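You operate a simulated robot arm through the tools that you are given. There is no shell and no other tool. Be economical: measure what you need, move in short steps, check, and stop when the job is done.

You are at the controls of a simulated two-armed robot. One attempt, no reset.

JOB
Switch the square lamp off, slide it back and take the purple block out of the clamp.
Fine: loosen the white knob; hold the orange button down with one hand while the other lifts the block out; stand it on the bench beside the clamp; leave the other blocks.

The check looks at the end state, three seconds after you hand in, the way a careful person would. Anything else that was tipped, shoved, dropped, spilled or broken makes it a failure.

ROBOT AND FRAMES
Two 7-joint arms with two-finger parallel grippers on one trunk, on a base that drives. Base frame: it is fixed to the floor where the robot stands at the start and does not move with it; the origin is under the middle of the robot, x ahead of it, y to its left, z up. Units: m, degrees, N and s.
The left shoulder is at the start at [0.06, 0.143, 0.926], the right one opposite. With the tool pointing down near the work surface each hand reaches from about 0.32 to 0.74 m from the robot's upright axis, wherever it stands, measured 20 degrees to its own side. Places, roughly: bench beside the sprung clamp [0.6, 0.2, 0.8]; low yellow button [0.8, 0, 0.8]; orange button [0.7, -0.1, 0.8]; round white knob [0.7, 0, 0.8]; square white lamp [0.7, 0.1, 0.8]; well of the sprung clamp [0.6, 0.1, 0.8]. Payload 1.57 kg a hand.
The TCP of each hand is the grasp point between the finger pads, 0.03 m short of the fingertips. In the tool frame z runs along the fingers and y along their closing line. Largest opening 0.11 m; finger width 0.024, thickness 0.012; the body of the gripper, 0.048 by 0.112 m, starts 0.078 m behind the TCP.
Orientation is that of the tool frame in the base frame, as a unit quaternion [w, x, y, z]. With the fingers straight down and closing along the base's y, the tool's x points along the base's -x, its y along +y and its z along -z.

CONTROLS
- The arms move only by the tool play_rows. It takes "left_steps", "right_steps" or both (then of equal length, played together; a hand with none holds still); each is a list of rows, each an object (a shift or turn left out is 0, a gripper value left out holds the last) with "travel": the shift along the tool's x, y, z in m, a list of three; "dr": the turn, a rotation vector about the tool's x, y, z in degrees, a list of three; "hand": the finger opening in m, from 0 to 0.11. In form: [{"travel": [tx, ty, tz], "dr": [ax, ay, az], "hand": hand}, ...]. A call has 1 to 20 rows; each row is the pose to reach, as a shift and turn from the pose commanded when the call began, along the tool's axes at that moment. Rows are played at 5 a second. More than 0.05 m and 8.6 degrees between two rows, or a gripper value outside its range, and nothing of the call is played. Where a pose cannot be reached the arm comes as near as it can. A force on the tool above 40 N (or 10 N above the force at the start of the call, whichever is more), or a blocked arm, ends the call early, and 0.2 s more pass. The fingers move at their own pace (about 0.045 m/s each) and stop on an object; they squeeze with about 22 N. The grip force told is the motor's: it shows also when the fingers shut on nothing. Time passes only in rows, and 0.2 s behind the last, so rows that repeat a pose let the fingers close. The reply holds the time, the measured pose of the TCP, the force on the tool along the base axes, the opening and the grip force, in the units named above and with some noise, with the torque about the TCP (base axes, N m) and any sound that the robot's microphone picked up.
- Cameras (640 x 400 px; columns grow to the right, rows downward): "scene" is now at [0.0499, 0.0091, 1.5396]; the picture's right is [0.11, -0.99, 0.00], its down [-0.73, -0.08, -0.68] and it looks along [0.68, 0.07, -0.73] (base axes); focal length 270 px, centre (320, 200). "left" rides on the left gripper at [0.07, -0.016, -0.141] in its tool frame; the picture's right is [0.23, 0.97, 0.00], its down [-0.86, 0.20, -0.48] and it looks along [-0.47, 0.11, 0.88] (tool axes); focal length 222 px, centre (320, 200). "right" rides on the right gripper at [0.07, 0.016, -0.141] in its tool frame; the picture's right is [-0.23, 0.97, 0.00], its down [-0.86, -0.20, -0.48] and it looks along [-0.47, -0.11, 0.88] (tool axes); focal length 222 px, centre (320, 200). There is no depth. A picture from a camera that has moved, and an enlarged one, comes with that camera's place and axes in the base frame and with its lens.
- capture(camera): a new picture of that camera. No time passes.
- slide_trunk(by): slides the trunk up (or, below 0, down) by that many m; the arms and the scene camera ride with it, the base frame stays. It gives what a move gives, with no picture.
- steer(legs): drives the robot by 1 to 6 legs, each [ahead, left, turn to the left] in m, m and degrees, along the robot's own axes; the way and the turn of a leg run together, so that a leg with both is an arc; at most 1.5 m and 180 degrees a leg. The arms and the cameras ride along, it lands a little off, and it stops where it bumps. It gives what a move gives.
- head_to(pan, tilt): turns the head with the scene camera to pan (to the left, within 86 degrees either way) and tilt (down, from -29 to 69), counted from straight ahead of the robot. It gives what a move gives.
- inspect(camera, box): a new picture of the part [left, top, right, bottom] of that camera's present view, enlarged. No time passes.
- sign_off(): hands the job in; it is judged then, once.

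Go step by step. Nothing tells you exact positions but the pictures and the camera data: compare them with the known pose of the tool, close in by small moves and look again before you grip or let go. The budget is 120 turns and 100 pictures, counting those below and the enlarged ones. Unless the task says otherwise, let go and move clear before handing in, and close with one line.

The tools are called after "Emit:" as a command line: name --argument value ..., lists and objects as JSON in quotes. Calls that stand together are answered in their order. play_rows: Moves the arms, as the interface text tells. Its arguments: {"type":"object","properties":{"left_steps":{"type":"array"},"right_steps":{"type":"array"}},"required":[]} The other tools are called the same way: slide_trunk (by) slides the trunk up or down; steer (legs) drives the base; head_to (pan, tilt) turns the head that bears the scene camera; capture (camera) takes a picture; inspect (camera, box) takes an enlarged picture of a part of a camera's view; sign_off () hands the job in.

At the start:

```text
time: 0.0
left_position: [0.4547, 0.2313, 1.0796]
left_tool_rot: [-0.001, 0.0, 1.0, -0.001]
left_wrist_force: [-0.6, -0.2, -0.7]
left_moment: [-0.03, 0.0, 0.03]
left_grip_width: 0.1099
left_finger_force: 0.0
right_position: [0.5122, -0.1437, 1.0807]
right_tool_rot: [0.001, -0.001, 1.0, 0.0]
right_wrist_force: [0.3, 1.1, -0.5]
right_moment: [-0.03, -0.01, 0.03]
right_grip_width: 0.1099
right_finger_force: 0.1
trunk travel left (down, up): [-0.525, 0.065]
robot x, y, heading: [-0.0034, -0.0014, 0.1]
head pan, tilt: [6.3, 47.2]
```

scene: 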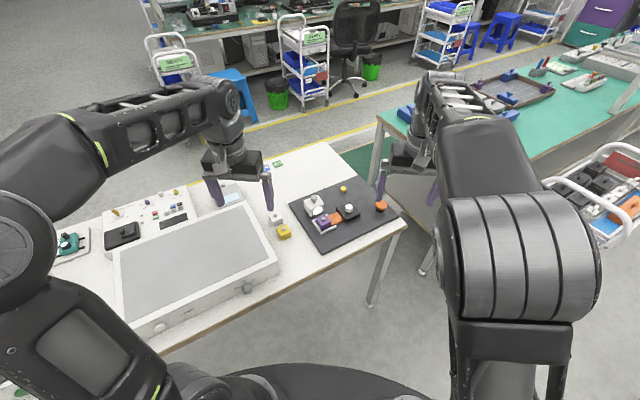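
right: 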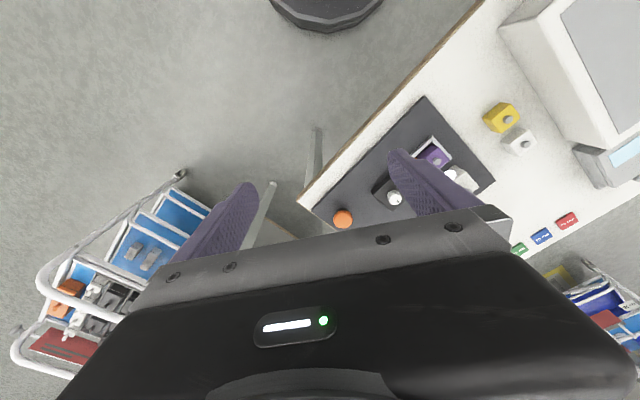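
left: 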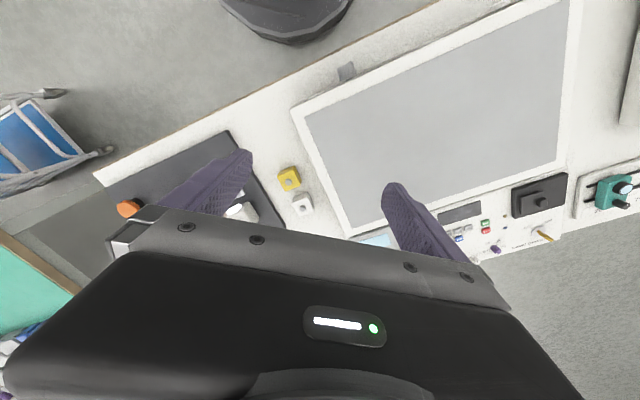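

I see a dark board on the bench with the clamp, the knobs and the buttons. I'll look closer before I move.

Emit:
inspect --camera "scene" --box '[260, 150, 420, 250]'

Emit:
inspect --camera "right" --box '[290, 80, 550, 250]'

```text
4.00 times, centred on (340, 200) of scene
camera zoom: at [0.0499, 0.0091, 1.5396], right [0.11, -0.99, 0.0], down [-0.73, -0.08, -0.68], along [0.68, 0.07, -0.73], focal length 1081 px, centre (240, 200)
```

zoom: 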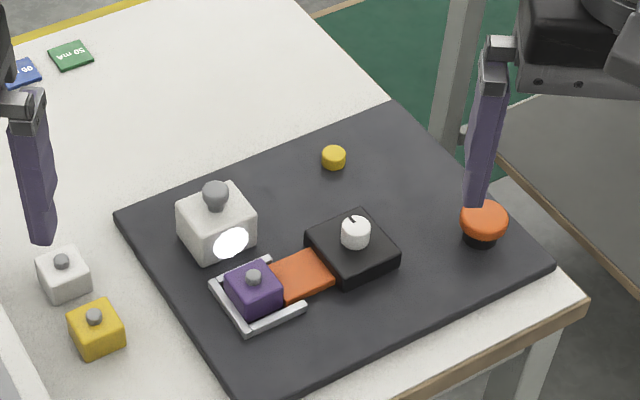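

```text
2.35 times, centred on (420, 165) of right
camera zoom: at [0.4419, -0.1269, 1.2222], right [0.23, 0.97, 0.0], down [0.85, -0.2, 0.48], along [0.47, -0.11, -0.88], focal length 523 px, centre (85, 282)
```

zoom: 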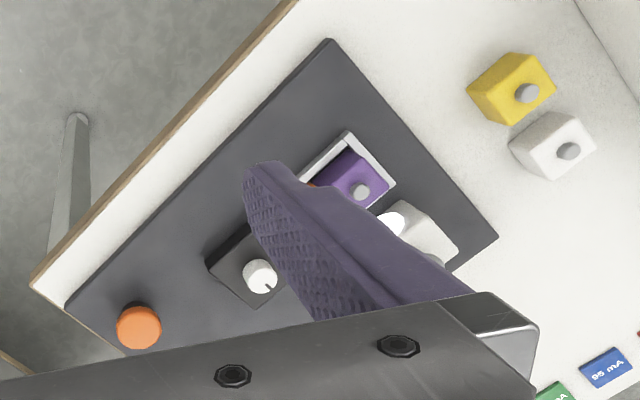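

The orange button is near (0.717, -0.138, 0.818), the knob near (0.685, -0.026, 0.82) and the block's peg near (0.635, 0.0625, 0.804). I need closer views of the lamp.

Emit:
inspect --camera "scene" --box '[296, 178, 360, 238]'

Emit:
play_rows --right_steps '[{"travel": [0.03, -0.04, 0]}, {"travel": [0.06, -0.08, 0]}, {"travel": [0.09, -0.08, 0]}]' --left_steps '[{"travel": [-0.03, -0.03, 0]}, {"travel": [-0.03, -0.07, 0]}, {"travel": [-0.03, -0.09, 0]}]'

Emit:
capture --camera "left"

Emit:
capture --camera "right"

```text
6.67 times, centred on (328, 208) of scene
camera zoom: at [0.0499, 0.0091, 1.5396], right [0.11, -0.99, 0.0], down [-0.73, -0.08, -0.68], along [0.68, 0.07, -0.73], focal length 1802 px, centre (267, 147)
```

zoom: 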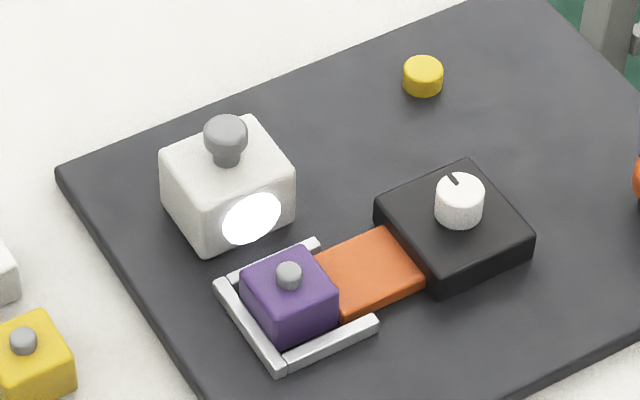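

```text
time: 0.8
left_position: [0.4835, 0.141, 1.0823]
left_tool_rot: [0.0, -0.001, 1.0, -0.001]
left_wrist_force: [0.6, 0.4, -0.5]
left_moment: [0.0, -0.02, 0.01]
left_grip_width: 0.1098
left_finger_force: 0.0
right_position: [0.4198, -0.2221, 1.0798]
right_tool_rot: [0.001, -0.001, 1.0, 0.0]
right_wrist_force: [-0.7, 0.2, -0.4]
right_moment: [-0.02, -0.02, 0.03]
right_grip_width: 0.1103
right_finger_force: 0.1
trunk travel left (down, up): [-0.525, 0.065]
robot x, y, heading: [0.0001, -0.001, -0.1]
head pan, tilt: [6.3, 47.2]
```

```text
93 pictures are left
camera left: at [0.4128, 0.1248, 1.2222], right [-0.23, 0.97, 0.0], down [0.85, 0.2, 0.48], along [0.47, 0.11, -0.88], focal length 222 px, centre (320, 200)
```

left: 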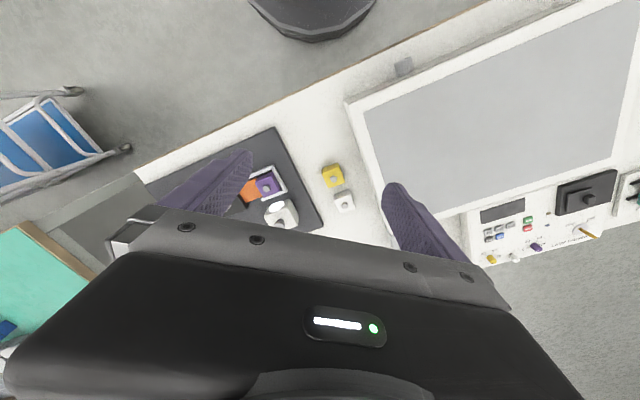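

```text
92 pictures are left
camera right: at [0.3495, -0.206, 1.2217], right [0.23, 0.97, 0.0], down [0.85, -0.2, 0.48], along [0.47, -0.11, -0.88], focal length 222 px, centre (320, 200)
```

right: 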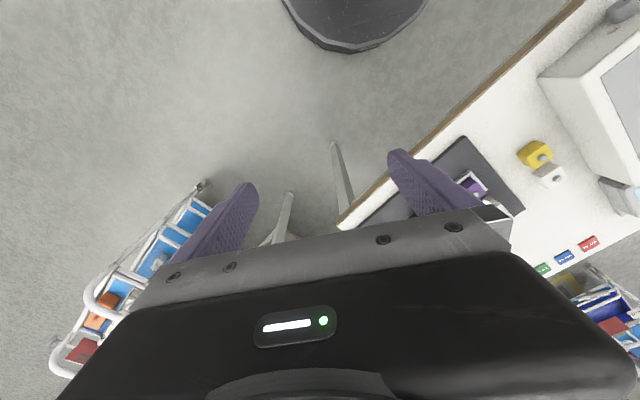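

The lamp is a white box with a grip knob on top and its lit lens facing the clamp. The low yellow button near (0.82, 0.0) is probably its switch, but it's out of reach from here, so I'll drive ahead a little.

Emit:
inspect --camera "left" --box '[220, 150, 380, 250]'

Emit:
steer --legs '[[0.12, 0, 0]]'

Emit:
capture --camera "scene"

```text
4.00 times, centred on (300, 200) of left
camera zoom: at [0.4128, 0.1248, 1.2222], right [-0.23, 0.97, 0.0], down [0.85, 0.2, 0.48], along [0.47, 0.11, -0.88], focal length 888 px, centre (400, 200)
```

zoom: 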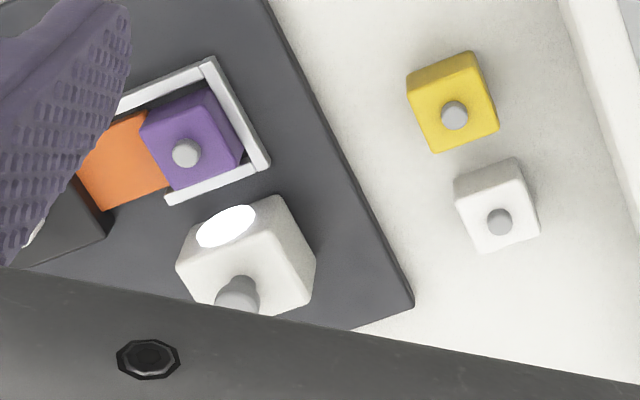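

```text
time: 2.0
left_position: [0.605, 0.1401, 1.0811]
left_tool_rot: [0.0, 0.0, 1.0, -0.001]
left_wrist_force: [0.4, 0.2, -0.7]
left_moment: [-0.02, 0.01, 0.01]
left_grip_width: 0.11
left_finger_force: 0.0
right_position: [0.5425, -0.2231, 1.0795]
right_tool_rot: [0.0, 0.0, 1.0, 0.001]
right_wrist_force: [-0.2, 0.3, -1.0]
right_moment: [-0.03, 0.07, 0.01]
right_grip_width: 0.1104
right_finger_force: 0.1
trunk travel left (down, up): [-0.525, 0.065]
robot x, y, heading: [0.119, 0.0006, 0.1]
head pan, tilt: [6.3, 47.2]
```

```text
90 pictures are left
camera scene: at [0.1716, 0.009, 1.5395], right [0.11, -0.99, 0.0], down [-0.73, -0.08, -0.68], along [0.67, 0.07, -0.73], focal length 270 px, centre (320, 200)
```

scene: 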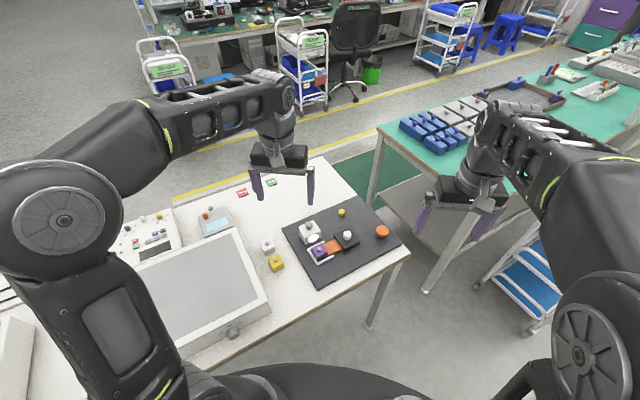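

The drive was clean. I'll zoom in on the scene from here to refine positions.

Emit:
inspect --camera "scene" --box '[275, 193, 403, 273]'

Emit:
capture --camera "left"

Emit:
inspect --camera "right" --box '[320, 80, 580, 240]'

```text
5.00 times, centred on (339, 233) of scene
camera zoom: at [0.1716, 0.009, 1.5395], right [0.11, -0.99, 0.0], down [-0.73, -0.08, -0.68], along [0.67, 0.07, -0.73], focal length 1352 px, centre (225, 35)
```

zoom: 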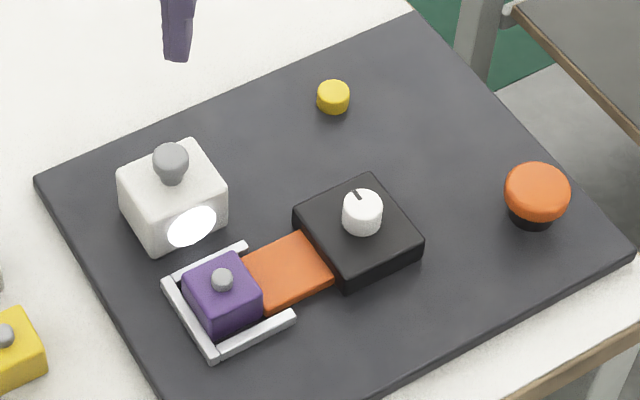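

```text
88 pictures are left
camera left: at [0.5346, 0.1246, 1.2213], right [-0.23, 0.97, 0.0], down [0.86, 0.2, 0.48], along [0.46, 0.11, -0.88], focal length 222 px, centre (320, 200)
```

left: 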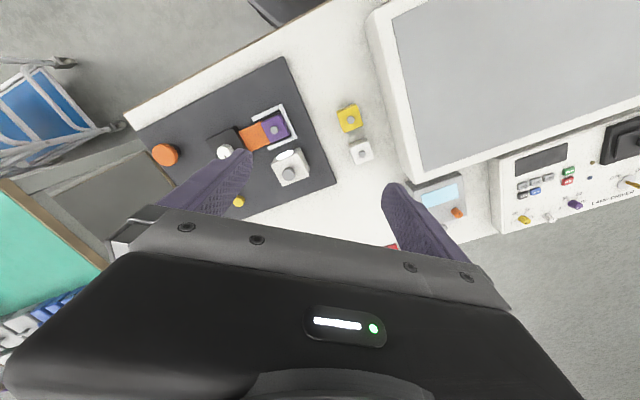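

```text
2.46 times, centred on (450, 160) of right
camera zoom: at [0.4713, -0.2061, 1.2213], right [0.23, 0.97, 0.0], down [0.85, -0.2, 0.48], along [0.47, -0.11, -0.88], focal length 547 px, centre (0, 298)
```

zoom: 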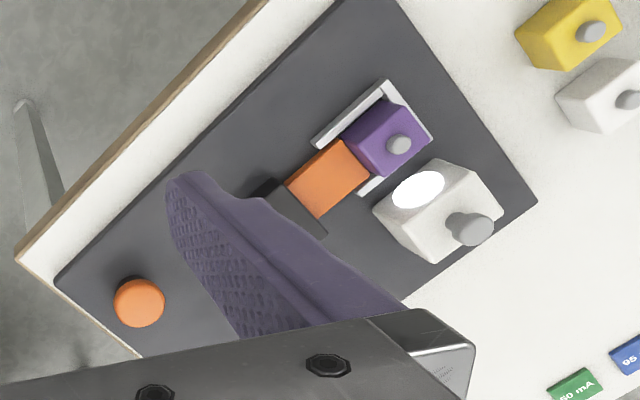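

The left wrist camera has a clear view of the board, so I'll zoom in there to triangulate.

Emit:
inspect --camera "left" --box '[130, 80, 370, 230]'

```text
2.67 times, centred on (250, 155) of left
camera zoom: at [0.5346, 0.1246, 1.2213], right [-0.23, 0.97, 0.0], down [0.86, 0.2, 0.48], along [0.46, 0.11, -0.88], focal length 592 px, centre (507, 320)
```

zoom: 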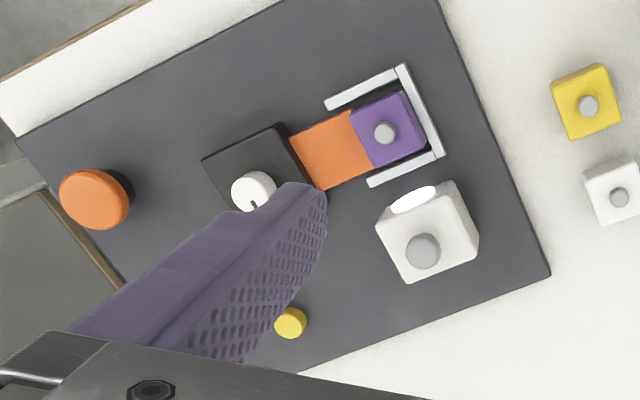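

My estimates are: yellow button (0.818, 0.001, 0.778), lamp knob (0.70, 0.103, 0.84) and block peg (0.635, 0.063, 0.805). The right hand goes above the yellow button with fingers shut, and the left hand moves aside.

Emit:
play_rows --right_steps '[{"travel": [-0.035, 0.028, 0.0], "hand": 0}, {"travel": [-0.07, 0.056, 0.0]}, {"travel": [-0.105, 0.084, 0.0]}, {"travel": [-0.14, 0.112, 0.02]}, {"travel": [-0.175, 0.14, 0.04]}, {"travel": [-0.21, 0.168, 0.06]}, {"travel": [-0.24, 0.196, 0.08]}, {"travel": [-0.275, 0.224, 0.1]}, {"travel": [-0.275, 0.224, 0.14]}, {"travel": [-0.275, 0.224, 0.18]}, {"travel": [-0.275, 0.224, 0.2]}]' --left_steps '[{"travel": [0.03, 0.03, 0]}, {"travel": [0.06, 0.06, 0]}, {"travel": [0.09, 0.09, 0]}, {"travel": [0.1, 0.1, 0]}, {"travel": [0.1, 0.1, 0]}, {"travel": [0.1, 0.1, 0]}, {"travel": [0.1, 0.1, 0]}, {"travel": [0.1, 0.1, 0]}, {"travel": [0.1, 0.1, 0]}, {"travel": [0.1, 0.1, 0]}, {"travel": [0.1, 0.1, 0]}]'

Emit:
inspect --camera "scene" --box '[275, 180, 403, 260]'

Emit:
capture --camera "right"

Emit:
inspect --camera "left" --box '[40, 80, 360, 280]'

```text
time: 4.4
left_position: [0.5023, 0.2405, 1.0813]
left_tool_rot: [0.0, 0.0, 1.0, 0.0]
left_wrist_force: [-0.6, 0.0, -0.6]
left_moment: [0.0, -0.03, 0.02]
left_grip_width: 0.1101
left_finger_force: 0.1
right_position: [0.7387, -0.0012, 0.9085]
right_tool_rot: [0.003, 0.001, 1.0, 0.001]
right_wrist_force: [-0.9, 0.6, -0.1]
right_moment: [-0.01, 0.0, -0.02]
right_grip_width: 0.0001
right_finger_force: 20.9
right hand out of reach, approached as far as the arm can: row 5, 6, 7, 8, 9, 10, 11
trunk travel left (down, up): [-0.525, 0.065]
robot x, y, heading: [0.1195, -0.0006, -0.1]
head pan, tilt: [6.3, 47.2]
```

```text
5.00 times, centred on (339, 220) of scene
camera zoom: at [0.1696, 0.0091, 1.5396], right [0.11, -0.99, 0.0], down [-0.73, -0.08, -0.68], along [0.68, 0.07, -0.73], focal length 1352 px, centre (225, 100)
```

zoom: 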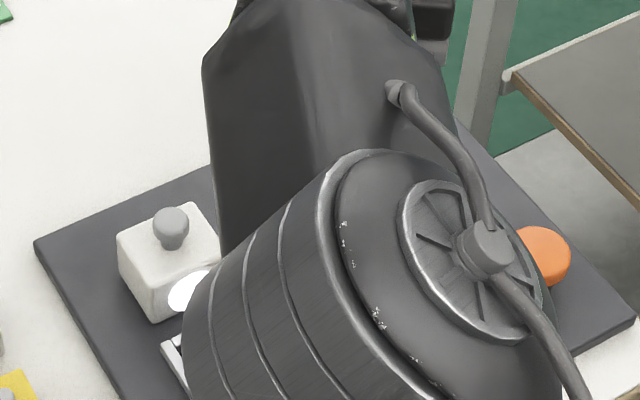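

```text
84 pictures are left
camera right: at [0.6668, 0.0157, 1.0501], right [0.23, 0.97, 0.0], down [0.85, -0.2, 0.48], along [0.47, -0.11, -0.88], focal length 222 px, centre (320, 200)
```

right: 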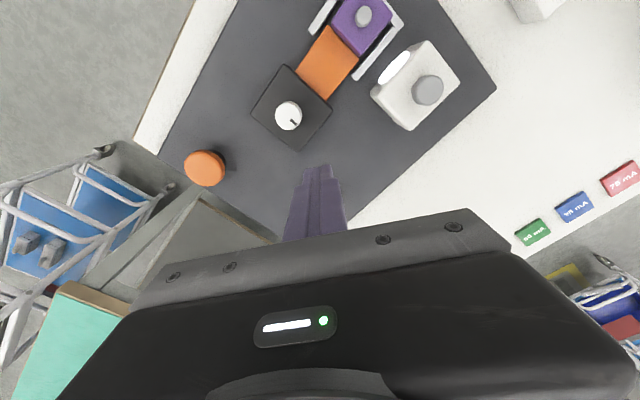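

```text
2.00 times, centred on (200, 180) of left
camera zoom: at [0.4323, 0.2234, 1.2217], right [-0.23, 0.97, 0.0], down [0.86, 0.2, 0.48], along [0.47, 0.11, -0.88], focal length 444 px, centre (560, 240)
```

zoom: 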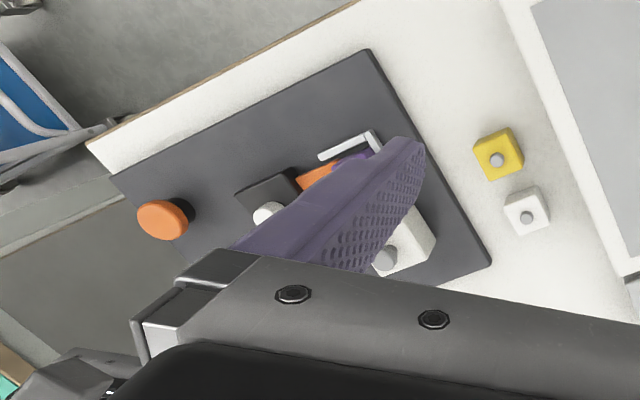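

The right arm stops short at x=0.74. I'll raise it, then move the robot 5 cm ahead and turn it about 12° left.

Emit:
play_rows --right_steps '[{"travel": [0.02, 0, -0.04]}, {"travel": [0.06, -0.02, -0.06]}, {"travel": [0.1, -0.05, -0.08]}, {"travel": [0.14, -0.08, -0.1]}]'

Emit:
steer --legs '[[0.06, 0, 12]]'

Emit:
capture --camera "scene"

```text
refused: row 3 steps farther than a row can; nothing moved
```

```text
time: 5.6
left_position: [0.5024, 0.3208, 1.0806]
left_tool_rot: [-0.001, -0.104, 0.995, -0.001]
left_wrist_force: [0.8, 0.5, -0.1]
left_moment: [-0.06, 0.04, -0.01]
left_grip_width: 0.1099
left_finger_force: 0.1
right_position: [0.7823, 0.1345, 0.9091]
right_tool_rot: [0.003, -0.105, 0.994, 0.001]
right_wrist_force: [0.3, 0.3, 0.0]
right_moment: [-0.01, 0.01, -0.03]
right_grip_width: 0.0
right_finger_force: 21.2
trunk travel left (down, up): [-0.525, 0.065]
robot x, y, heading: [0.1758, 0.0052, 11.9]
head pan, tilt: [6.3, 47.2]
```

```text
82 pictures are left
camera scene: at [0.2264, 0.0262, 1.5396], right [0.32, -0.95, 0.0], down [-0.7, -0.23, -0.68], along [0.64, 0.21, -0.73], focal length 270 px, centre (320, 200)
```

scene: 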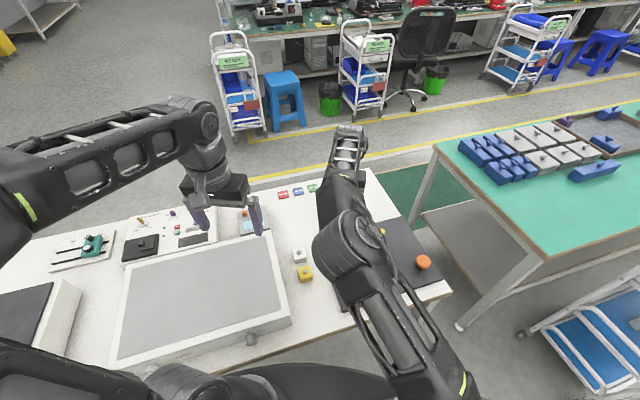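

The hand cleared everything. Next I'll move the right hand sideways over the yellow button and check the pose.

Emit:
play_rows --right_steps '[{"travel": [0, -0.03, -0.01]}, {"travel": [-0.002, -0.07, -0.01]}, {"travel": [-0.005, -0.11, 0]}, {"travel": [-0.007, -0.138, 0]}, {"travel": [-0.007, -0.138, 0]}]'

Emit:
capture --camera "right"

Emit:
inspect --camera "scene" --box '[310, 190, 450, 310]'

```text
time: 6.8
left_position: [0.5008, 0.3219, 1.0802]
left_tool_rot: [0.001, -0.106, 0.994, -0.001]
left_wrist_force: [0.4, 0.4, 0.2]
left_moment: [0.02, -0.02, 0.0]
left_grip_width: 0.1099
left_finger_force: 0.0
right_position: [0.7909, 0.0087, 0.9125]
right_tool_rot: [0.005, -0.105, 0.994, 0.0]
right_wrist_force: [0.8, 0.2, -0.6]
right_moment: [-0.01, 0.01, 0.0]
right_grip_width: 0.0001
right_finger_force: 21.3
right hand out of reach, approached as far as the arm can: row 2, 3, 4, 5
trunk travel left (down, up): [-0.525, 0.065]
robot x, y, heading: [0.1782, 0.0075, 12.3]
head pan, tilt: [6.3, 47.2]
```

```text
81 pictures are left
camera right: at [0.7177, 0.0101, 1.0538], right [0.02, 1.0, 0.0], down [0.87, -0.02, 0.49], along [0.49, -0.01, -0.87], focal length 222 px, centre (320, 200)
```

right: 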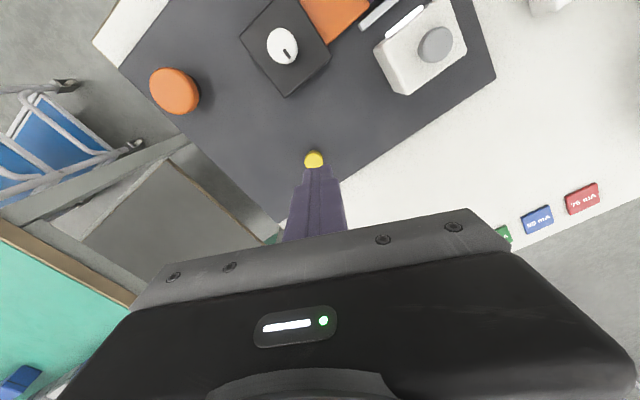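

```text
3.33 times, centred on (380, 250) of scene
camera zoom: at [0.2257, 0.0255, 1.5396], right [0.32, -0.95, 0.0], down [-0.7, -0.23, -0.68], along [0.64, 0.22, -0.73], focal length 901 px, centre (120, 33)
```

zoom: 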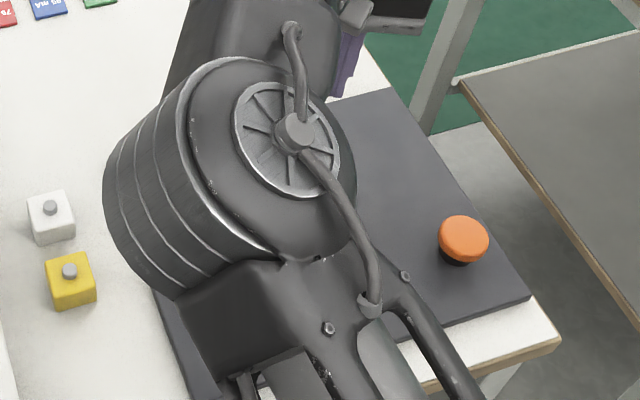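

The button is confirmed at (0.814, 0.0, 0.778). I'll drive 4 cm more ahead.

Emit:
steer --legs '[[0.04, 0, 0]]'

Emit:
capture --camera "right"

```text
time: 7.7
left_position: [0.542, 0.3295, 1.081]
left_tool_rot: [0.0, -0.106, 0.994, -0.001]
left_wrist_force: [0.4, -0.1, -0.4]
left_moment: [-0.02, 0.05, 0.01]
left_grip_width: 0.1101
left_finger_force: 0.1
right_position: [0.8296, 0.0176, 0.9126]
right_tool_rot: [0.004, -0.105, 0.994, 0.0]
right_wrist_force: [-0.1, 0.0, -0.2]
right_moment: [-0.01, 0.03, 0.01]
right_grip_width: 0.0001
right_finger_force: 21.7
trunk travel left (down, up): [-0.525, 0.065]
robot x, y, heading: [0.218, 0.0149, 12.0]
head pan, tilt: [6.3, 47.2]
```

```text
79 pictures are left
camera right: at [0.7573, 0.019, 1.053], right [0.02, 1.0, 0.0], down [0.87, -0.02, 0.48], along [0.48, -0.01, -0.88], focal length 222 px, centre (320, 200)
```

right: 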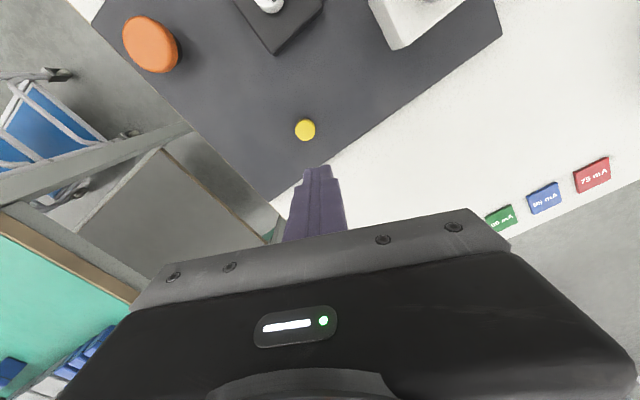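

Emit:
play_rows --right_steps '[{"travel": [0.01, -0.007, 0.02]}, {"travel": [0.02, -0.014, 0.04]}, {"travel": [0.02, -0.014, 0.06]}, {"travel": [0.02, -0.014, 0.06]}]'

Emit:
capture --camera "right"

```text
time: 8.7
left_position: [0.541, 0.3286, 1.0813]
left_tool_rot: [0.0, -0.105, 0.994, -0.002]
left_wrist_force: [0.0, -0.1, -1.3]
left_moment: [-0.02, -0.01, 0.01]
left_grip_width: 0.1096
left_finger_force: 0.0
right_position: [0.8137, -0.001, 0.8533]
right_tool_rot: [0.004, -0.105, 0.994, 0.0]
right_wrist_force: [-0.7, -0.1, -0.9]
right_moment: [-0.03, 0.0, -0.01]
right_grip_width: 0.0
right_finger_force: 21.5
trunk travel left (down, up): [-0.525, 0.065]
robot x, y, heading: [0.217, 0.0105, 12.1]
head pan, tilt: [6.3, 47.2]
```

```text
78 pictures are left
camera right: at [0.7396, -0.0002, 0.9929], right [0.02, 1.0, 0.0], down [0.87, -0.02, 0.49], along [0.49, -0.01, -0.87], focal length 222 px, centre (320, 200)
```

right: 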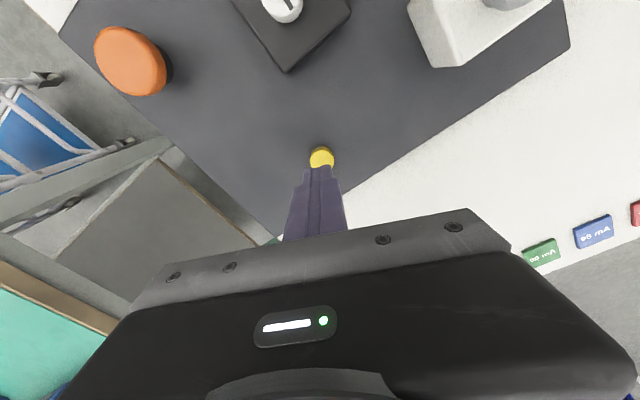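

The hand is aligned. I'll press down in small steps and watch the force.

Emit:
play_rows --right_steps '[{"travel": [0, 0, 0.02]}, {"travel": [0, 0, 0.035]}, {"travel": [0, 0, 0.04]}, {"travel": [0, 0, 0.043]}, {"travel": [0, 0, 0.046]}]'

Emit:
capture --camera "left"

```text
time: 9.9
left_position: [0.5385, 0.3287, 1.0825]
left_tool_rot: [0.0, -0.106, 0.994, 0.0]
left_wrist_force: [0.0, -0.2, 0.1]
left_moment: [-0.01, -0.02, -0.01]
left_grip_width: 0.1099
left_finger_force: 0.0
right_position: [0.8048, 0.0006, 0.8128]
right_tool_rot: [0.006, -0.106, 0.994, 0.0]
right_wrist_force: [4.7, -0.2, 7.8]
right_moment: [-0.03, -0.12, -0.01]
right_grip_width: 0.0
right_finger_force: 21.5
right hand out of reach, approached as far as the arm can: row 2, 3, 4, 5
trunk travel left (down, up): [-0.525, 0.065]
robot x, y, heading: [0.2174, 0.013, 12.4]
head pan, tilt: [6.3, 47.2]
heard: click, click
```

```text
77 pictures are left
camera left: at [0.475, 0.2986, 1.2219], right [-0.43, 0.9, 0.0], down [0.79, 0.38, 0.48], along [0.43, 0.2, -0.88], focal length 222 px, centre (320, 200)
```

left: 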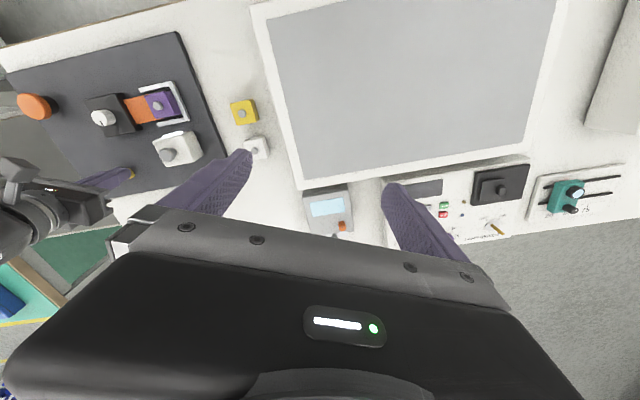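

I heard two clicks, so I'll check whether the lamp went out.

Emit:
inspect --camera "left" --box '[0, 70, 256, 230]'

```text
2.50 times, centred on (128, 150) of left
camera zoom: at [0.475, 0.2986, 1.2219], right [-0.43, 0.9, 0.0], down [0.79, 0.38, 0.48], along [0.43, 0.2, -0.88], focal length 555 px, centre (800, 325)
```

zoom: 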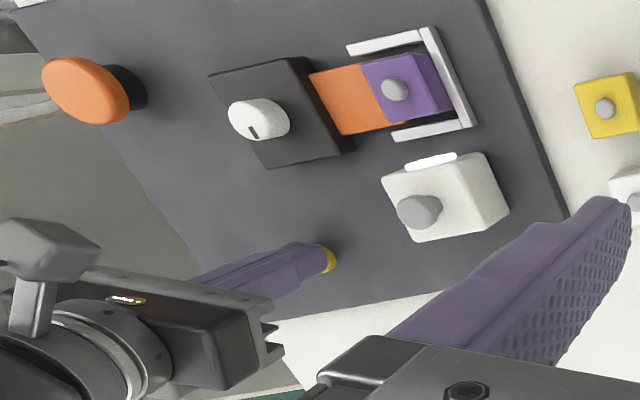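

Emit:
play_rows --right_steps '[{"travel": [0, 0, -0.005]}, {"travel": [0, 0, -0.02]}]'

Emit:
inspect --camera "left" --box '[0, 70, 256, 230]'

```text
time: 10.5
left_position: [0.54, 0.3284, 1.0822]
left_tool_rot: [0.0, -0.106, 0.994, -0.001]
left_wrist_force: [-0.3, -0.4, -1.1]
left_moment: [0.04, 0.01, 0.01]
left_grip_width: 0.1099
left_finger_force: 0.0
right_position: [0.804, 0.0016, 0.8307]
right_tool_rot: [0.004, -0.107, 0.994, -0.001]
right_wrist_force: [0.3, 0.6, 0.3]
right_moment: [-0.01, 0.01, 0.03]
right_grip_width: 0.0
right_finger_force: 21.0
trunk travel left (down, up): [-0.525, 0.065]
robot x, y, heading: [0.2171, 0.0173, 12.2]
head pan, tilt: [6.3, 47.2]
heard: click
```

```text
2.50 times, centred on (128, 150) of left
camera zoom: at [0.4751, 0.2986, 1.2216], right [-0.43, 0.9, 0.0], down [0.79, 0.38, 0.48], along [0.43, 0.2, -0.88], focal length 555 px, centre (800, 325)
```

zoom: 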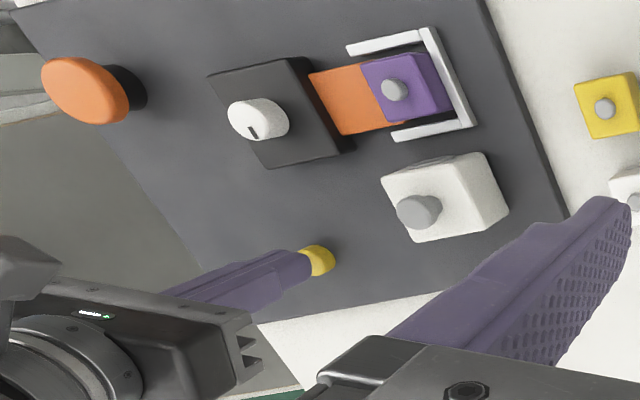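

The release clicked again and the lamp is now off. The right hand retreats, and the left hand goes above the lamp, turned 18° to line up with the board.

Emit:
play_rows --right_steps '[{"travel": [0, 0, -0.045]}, {"travel": [0.0, -0.01, -0.09]}, {"travel": [0.02, -0.05, -0.1]}, {"travel": [0.04, -0.09, -0.1]}, {"travel": [0.05, -0.13, -0.1]}, {"travel": [0.05, -0.16, -0.1]}, {"travel": [0.05, -0.16, -0.1]}, {"travel": [0.05, -0.16, -0.1]}, {"travel": [0.05, -0.16, -0.1]}]' --left_steps '[{"travel": [0, 0, 0]}, {"travel": [0, 0, 0], "dr": [0, 0, -6]}, {"travel": [-0.01, -0.04, 0.0], "dr": [0, 0, -12]}, {"travel": [-0.03, -0.08, 0.0], "dr": [0, 0, -18]}, {"travel": [-0.05, -0.12, 0.01], "dr": [0, 0, -18]}, {"travel": [-0.07, -0.16, 0.02], "dr": [0, 0, -18]}, {"travel": [-0.09, -0.2, 0.04], "dr": [0, 0, -18]}, {"travel": [-0.11, -0.23, 0.07], "dr": [0, 0, -18]}, {"travel": [-0.11, -0.253, 0.1], "dr": [0, 0, -18]}]'

Emit:
capture --camera "left"

Emit:
capture --camera "scene"

```text
time: 12.5
left_position: [0.7049, 0.1045, 0.9817]
left_tool_rot: [-0.001, -0.26, 0.966, 0.0]
left_wrist_force: [-0.9, -0.2, 0.4]
left_moment: [-0.01, 0.04, 0.01]
left_grip_width: 0.1099
left_finger_force: 0.0
right_position: [0.7743, -0.1505, 0.9346]
right_tool_rot: [0.004, -0.106, 0.994, 0.0]
right_wrist_force: [-0.7, -0.3, 0.3]
right_moment: [-0.02, -0.01, 0.01]
right_grip_width: 0.0
right_finger_force: 20.8
right hand out of reach, approached as far as the arm can: row 5, 6, 7, 8, 9
trunk travel left (down, up): [-0.525, 0.065]
robot x, y, heading: [0.2152, 0.0136, 12.1]
head pan, tilt: [6.3, 47.2]
```

```text
74 pictures are left
camera left: at [0.6523, 0.0561, 1.122], right [-0.69, 0.73, 0.0], down [0.64, 0.6, 0.48], along [0.35, 0.33, -0.88], focal length 222 px, centre (320, 200)
```

left: 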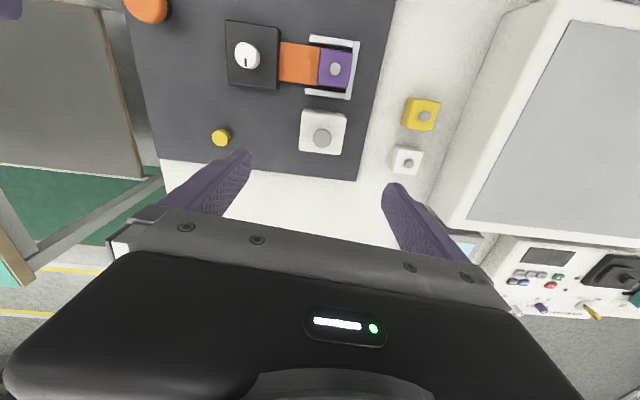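

```text
73 pictures are left
camera scene: at [0.264, 0.0336, 1.5397], right [0.32, -0.95, 0.0], down [-0.7, -0.23, -0.68], along [0.64, 0.22, -0.73], focal length 270 px, centre (320, 200)
```

scene: 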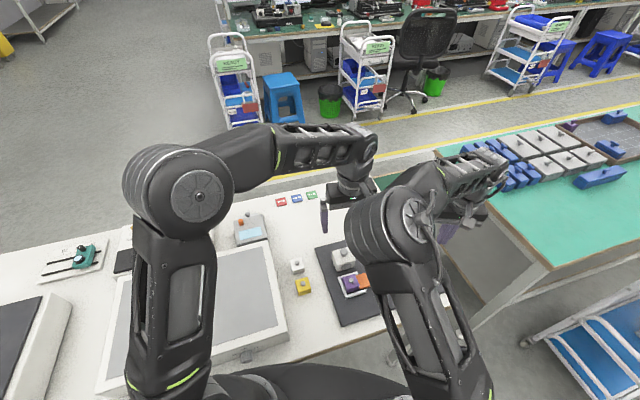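

The lamp is off and the view is clear. I'll zoom in to get the board's yaw and the lamp's centre.

Emit:
inspect --camera "left" --box '[210, 20, 450, 190]'

```text
2.35 times, centred on (330, 105) of left
camera zoom: at [0.6523, 0.0561, 1.122], right [-0.69, 0.73, 0.0], down [0.64, 0.6, 0.48], along [0.35, 0.33, -0.88], focal length 523 px, centre (296, 424)
```

zoom: 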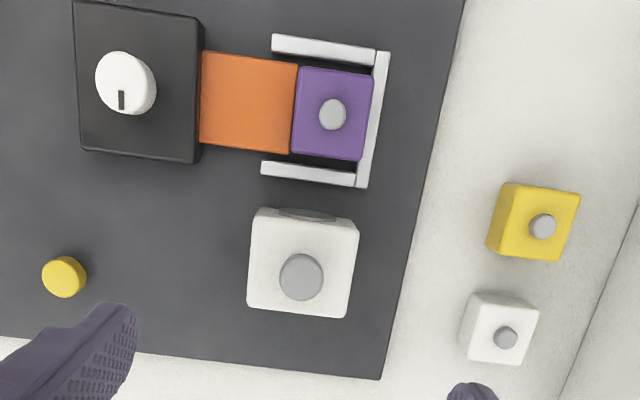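

The board yaw is about 37° and the lamp's centre is near (0.697, 0.1035), with roughly 5 cm of board behind it. I'll turn 7° more and lower the open fingers astride the lamp.

Emit:
play_rows --left_steps '[{"travel": [0.004, 0.002, 0.03], "dr": [0, 0, -4]}, {"travel": [0.007, 0.003, 0.07], "dr": [0, 0, -7]}, {"travel": [0.007, 0.003, 0.1], "dr": [0, 0, -7]}, {"travel": [0.007, 0.003, 0.12], "dr": [0, 0, -7]}, {"travel": [0.007, 0.003, 0.12], "dr": [0, 0, -7]}]'

Emit:
capture --camera "left"

```text
time: 13.7
left_position: [0.6946, 0.1013, 0.8609]
left_tool_rot: [0.0, -0.318, 0.948, -0.001]
left_wrist_force: [0.2, 0.4, 0.9]
left_moment: [-0.03, 0.01, 0.01]
left_grip_width: 0.1098
left_finger_force: 0.1
right_position: [0.7732, -0.1514, 0.9342]
right_tool_rot: [0.004, -0.106, 0.994, -0.001]
right_wrist_force: [0.5, 0.8, 0.3]
right_moment: [0.01, 0.0, -0.03]
right_grip_width: 0.0001
right_finger_force: 21.6
trunk travel left (down, up): [-0.525, 0.065]
robot x, y, heading: [0.2144, 0.015, 12.4]
head pan, tilt: [6.3, 47.2]
```

```text
71 pictures are left
camera left: at [0.6486, 0.0462, 1.002], right [-0.77, 0.64, 0.0], down [0.56, 0.68, 0.48], along [0.31, 0.37, -0.88], focal length 222 px, centre (320, 200)
```

left: 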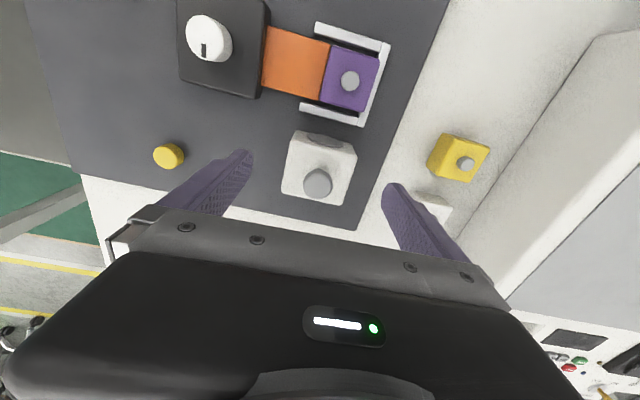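

It's centred. I'll lower and close on the lamp.

Emit:
play_rows --left_steps '[{"travel": [0, 0, 0.02]}, {"travel": [0, 0, 0.04]}, {"travel": [0, 0, 0.052]}, {"travel": [0, 0, 0.052], "hand": 0.07}, {"travel": [0, 0, 0.052], "hand": 0.065}, {"travel": [0, 0, 0.052], "hand": 0.04}, {"travel": [0, 0, 0.052], "hand": 0.04}, {"travel": [0, 0, 0.052], "hand": 0.04}]'

Emit:
capture --camera "left"

```text
time: 15.5
left_position: [0.6948, 0.1002, 0.8078]
left_tool_rot: [0.0, -0.317, 0.948, -0.002]
left_wrist_force: [11.2, -13.9, -4.0]
left_moment: [0.01, -0.17, -0.53]
left_grip_width: 0.06
left_finger_force: 30.3
right_position: [0.7755, -0.1531, 0.9331]
right_tool_rot: [0.003, -0.105, 0.994, 0.001]
right_wrist_force: [0.5, -0.3, 0.1]
right_moment: [0.0, 0.02, -0.02]
right_grip_width: 0.0001
right_finger_force: 21.0
trunk travel left (down, up): [-0.525, 0.065]
robot x, y, heading: [0.2151, 0.0137, 12.1]
head pan, tilt: [6.3, 47.2]
```

```text
70 pictures are left
camera left: at [0.649, 0.0463, 0.9487], right [-0.77, 0.64, 0.0], down [0.56, 0.67, 0.48], along [0.31, 0.36, -0.88], focal length 222 px, centre (320, 200)
```

left: 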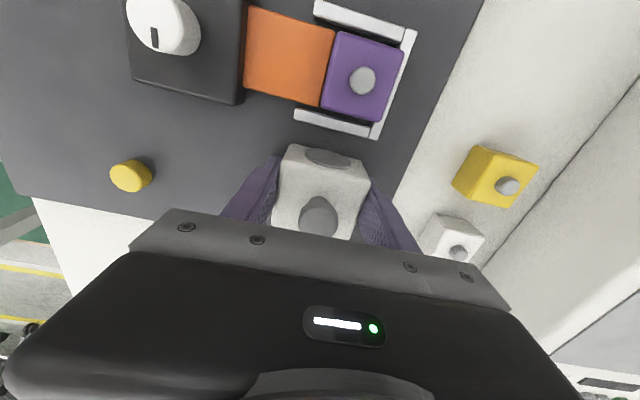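

Gripped at 0.06 m. There's a side force of about 18 N, so the lamp seems to run in a guide. I'll shift slightly to relieve it and slide back along its axis.

Emit:
play_rows --left_steps '[{"travel": [0, -0.002, 0]}, {"travel": [-0.005, -0.003, 0]}, {"travel": [-0.01, -0.003, 0]}]'

Emit:
capture --camera "left"

```text
time: 16.3
left_position: [0.7045, 0.1068, 0.8075]
left_tool_rot: [0.0, -0.317, 0.948, 0.0]
left_wrist_force: [4.7, -9.2, -3.2]
left_moment: [0.4, -0.05, -1.62]
left_grip_width: 0.0599
left_finger_force: 45.1
right_position: [0.7744, -0.1513, 0.9341]
right_tool_rot: [0.004, -0.105, 0.994, 0.0]
right_wrist_force: [0.0, 0.8, 0.3]
right_moment: [0.01, 0.01, -0.01]
right_grip_width: 0.0
right_finger_force: 21.0
trunk travel left (down, up): [-0.525, 0.065]
robot x, y, heading: [0.2194, 0.0154, 12.1]
head pan, tilt: [6.3, 47.2]
```

```text
69 pictures are left
camera left: at [0.6576, 0.0516, 0.9489], right [-0.77, 0.64, 0.0], down [0.56, 0.67, 0.48], along [0.31, 0.37, -0.88], focal length 222 px, centre (320, 200)
```

left: 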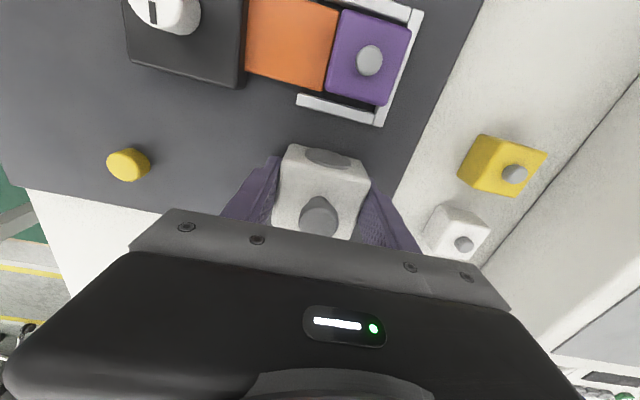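

It slides. The twisting moment suggests the guide's yaw is slightly smaller, so I'll ease 2° and go on.

Emit:
play_rows --left_steps '[{"travel": [-0.003, -0.001, 0], "dr": [0, 0, 1]}, {"travel": [-0.01, -0.002, 0], "dr": [0, 0, 2]}, {"travel": [-0.018, -0.003, 0], "dr": [0, 0, 2]}]'

```text
time: 17.1
left_position: [0.7185, 0.1176, 0.8078]
left_tool_rot: [-0.002, -0.305, 0.952, 0.0]
left_wrist_force: [-1.2, 0.5, -1.7]
left_moment: [-0.71, -0.06, 2.06]
left_grip_width: 0.0594
left_finger_force: 45.1
right_position: [0.7748, -0.1506, 0.9337]
right_tool_rot: [0.004, -0.107, 0.994, 0.0]
right_wrist_force: [0.6, 0.2, 0.4]
right_moment: [0.0, 0.0, -0.02]
right_grip_width: 0.0
right_finger_force: 20.8
trunk travel left (down, up): [-0.525, 0.065]
robot x, y, heading: [0.2143, 0.0159, 12.2]
head pan, tilt: [6.3, 47.2]
```

Emit:
play_rows --left_steps '[{"travel": [-0.004, 0, 0], "dr": [0, 0, -1.1]}, {"travel": [-0.01, 0.0, 0], "dr": [0, 0, -1.1]}, {"travel": [-0.015, 0.0, 0], "dr": [0, 0, -1.1]}]'

Emit:
capture --camera "left"

```text
time: 17.9
left_position: [0.729, 0.1257, 0.8073]
left_tool_rot: [-0.003, -0.31, 0.951, 0.002]
left_wrist_force: [-11.0, 7.1, -9.7]
left_moment: [0.06, -1.27, -1.03]
left_grip_width: 0.0598
left_finger_force: 45.2
right_position: [0.7735, -0.1497, 0.9346]
right_tool_rot: [0.004, -0.107, 0.994, 0.0]
right_wrist_force: [-0.6, 0.4, 0.0]
right_moment: [0.02, 0.0, -0.04]
right_grip_width: 0.0
right_finger_force: 21.3
trunk travel left (down, up): [-0.525, 0.065]
robot x, y, heading: [0.2151, 0.0164, 12.1]
head pan, tilt: [6.3, 47.2]
```

```text
68 pictures are left
camera left: at [0.6827, 0.0705, 0.949], right [-0.76, 0.65, 0.0], down [0.58, 0.66, 0.48], along [0.31, 0.36, -0.88], focal length 222 px, centre (320, 200)
```

left: 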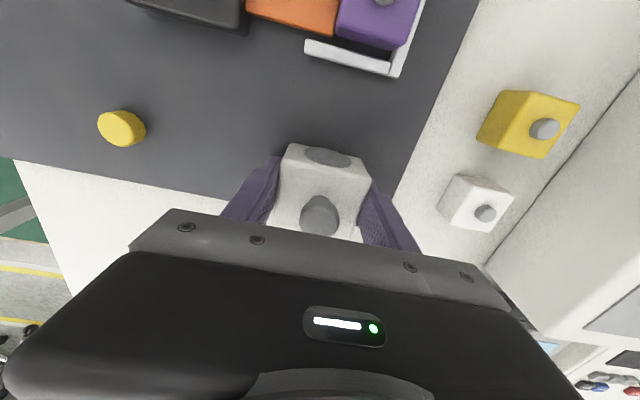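

Emit:
play_rows --left_steps '[{"travel": [-0.003, 0, 0]}, {"travel": [-0.005, 0.0, 0]}]'

```text
time: 18.5
left_position: [0.7302, 0.1257, 0.807]
left_tool_rot: [-0.005, -0.31, 0.951, 0.001]
left_wrist_force: [-30.7, -2.5, -12.6]
left_moment: [-0.64, -0.56, -0.05]
left_grip_width: 0.0599
left_finger_force: 44.9
right_position: [0.7719, -0.1512, 0.9361]
right_tool_rot: [0.006, -0.106, 0.994, -0.001]
right_wrist_force: [-0.4, 0.2, -0.6]
right_moment: [-0.04, 0.01, 0.0]
right_grip_width: 0.0
right_finger_force: 21.4
trunk travel left (down, up): [-0.525, 0.065]
robot x, y, heading: [0.2168, 0.0168, 12.1]
head pan, tilt: [6.3, 47.2]
```

That's the end stop, about 4.5 cm back. I'll ease off, open and lift clear, then look.

Emit:
play_rows --left_steps '[{"travel": [0.006, 0, 0]}, {"travel": [0.006, 0, 0], "hand": 0.1}, {"travel": [0.006, 0, 0], "hand": 0.1}, {"travel": [0.006, 0, 0], "hand": 0.1}, {"travel": [0.006, 0, -0.03]}, {"travel": [0.006, 0, -0.07]}, {"travel": [0.006, 0, -0.11]}, {"travel": [0.03, 0.03, -0.13]}, {"travel": [0.06, 0.06, -0.13]}, {"travel": [0.08, 0.08, -0.13]}]'

Emit:
capture --camera "left"

Emit:
capture --camera "right"

Emit:
capture --camera "scene"

```text
time: 20.7
left_position: [0.6209, 0.1451, 0.9412]
left_tool_rot: [0.0, -0.311, 0.95, 0.0]
left_wrist_force: [0.9, 0.3, 0.1]
left_moment: [-0.05, -0.03, -0.03]
left_grip_width: 0.1002
left_finger_force: 0.1
right_position: [0.7742, -0.1504, 0.9351]
right_tool_rot: [0.005, -0.105, 0.994, -0.001]
right_wrist_force: [1.0, -0.1, 0.0]
right_moment: [0.02, -0.01, 0.02]
right_grip_width: 0.0
right_finger_force: 21.4
trunk travel left (down, up): [-0.525, 0.065]
robot x, y, heading: [0.2164, 0.013, 12.1]
head pan, tilt: [6.3, 47.2]
```

```text
67 pictures are left
camera left: at [0.5743, 0.0907, 1.081], right [-0.76, 0.65, 0.0], down [0.57, 0.67, 0.48], along [0.31, 0.36, -0.88], focal length 222 px, centre (320, 200)
```

left: 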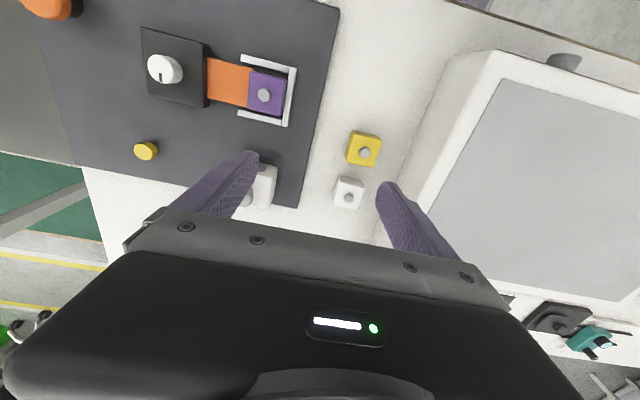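

```text
66 pictures are left
camera right: at [0.6998, -0.1494, 1.0754], right [0.02, 1.0, 0.0], down [0.87, -0.02, 0.49], along [0.49, -0.01, -0.87], focal length 222 px, centre (320, 200)
```

right: 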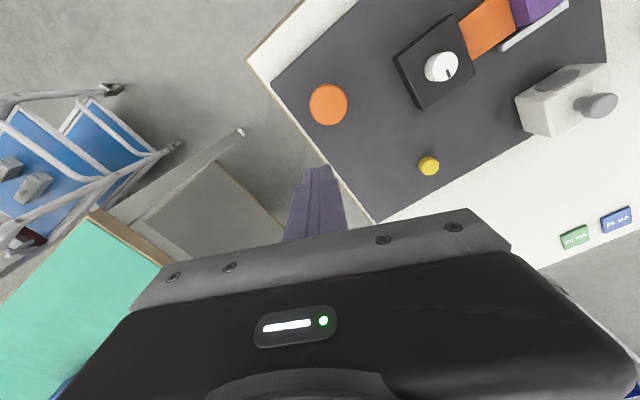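

```text
65 pictures are left
camera scene: at [0.2631, 0.0338, 1.5396], right [0.32, -0.95, 0.0], down [-0.7, -0.23, -0.68], along [0.64, 0.22, -0.73], focal length 270 px, centre (320, 200)
```

scene: 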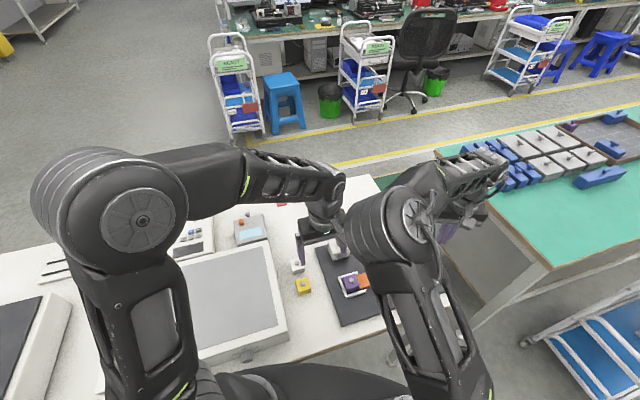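

The lamp is off and back, and the knob is at about (0.694, -0.024). I'll bring the right hand above it, pre-turned 45° clockwise to leave room for the anticlockwise turn, and move the left hand away.

Emit:
play_rows --right_steps '[{"travel": [0.01, 0.02, 0], "hand": 0.05, "dr": [0, 0, 6]}, {"travel": [0.02, 0.045, 0], "dr": [0, 0, 12]}, {"travel": [0.03, 0.07, 0], "dr": [0, 0, 18]}, {"travel": [0.04, 0.1, 0], "dr": [0, 0, 24]}, {"travel": [0.052, 0.14, 0], "dr": [0, 0, 30]}, {"travel": [0.052, 0.14, 0.02], "dr": [0, 0, 37]}, {"travel": [0.052, 0.14, 0.04], "dr": [0, 0, 45]}, {"travel": [0.052, 0.14, 0.04], "dr": [0, 0, 45]}]' --left_steps '[{"travel": [0, 0.04, -0.01]}, {"travel": [0, 0.08, -0.03]}, {"travel": [0, 0.12, -0.04]}, {"travel": [0, 0.13, -0.05]}, {"travel": [0, 0.13, -0.05]}, {"travel": [0, 0.13, -0.05]}, {"travel": [0, 0.13, -0.05]}, {"travel": [0, 0.13, -0.05]}]'

Emit:
capture --camera "right"

Emit:
capture --camera "left"

```text
time: 22.5
left_position: [0.5467, 0.2511, 0.9866]
left_tool_rot: [-0.001, -0.31, 0.951, 0.001]
left_wrist_force: [-0.3, 0.6, -0.5]
left_moment: [0.0, -0.03, 0.03]
left_grip_width: 0.0999
left_finger_force: 0.1
right_position: [0.6929, -0.0285, 0.8944]
right_tool_rot: [0.005, 0.284, 0.959, 0.002]
right_wrist_force: [-0.5, 0.1, -0.5]
right_moment: [0.02, -0.01, 0.03]
right_grip_width: 0.0501
right_finger_force: 0.0
trunk travel left (down, up): [-0.525, 0.065]
robot x, y, heading: [0.2174, 0.0127, 12.1]
head pan, tilt: [6.3, 47.2]
```

```text
64 pictures are left
camera right: at [0.6413, 0.0247, 1.0363], right [0.72, 0.69, 0.01], down [0.6, -0.63, 0.48], along [0.34, -0.34, -0.88], focal length 222 px, centre (320, 200)
```

right: 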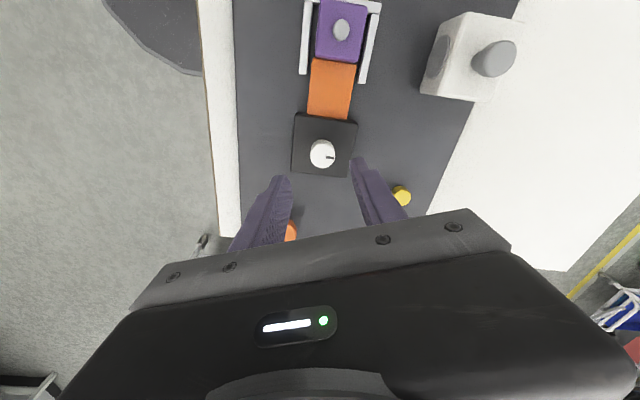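

```text
63 pictures are left
camera left: at [0.4998, 0.1968, 1.1278], right [-0.76, 0.65, 0.0], down [0.57, 0.67, 0.48], along [0.31, 0.36, -0.88], focal length 222 px, centre (320, 200)
```

left: 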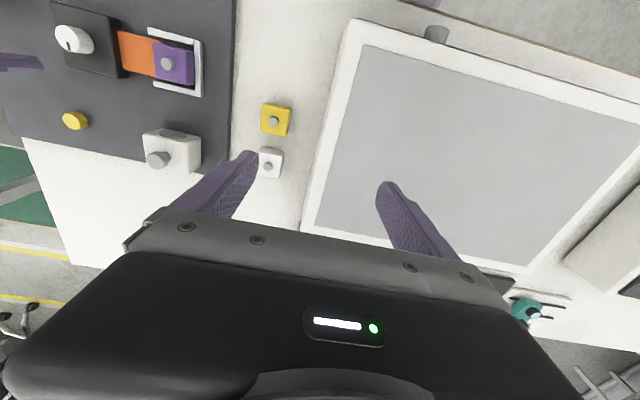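

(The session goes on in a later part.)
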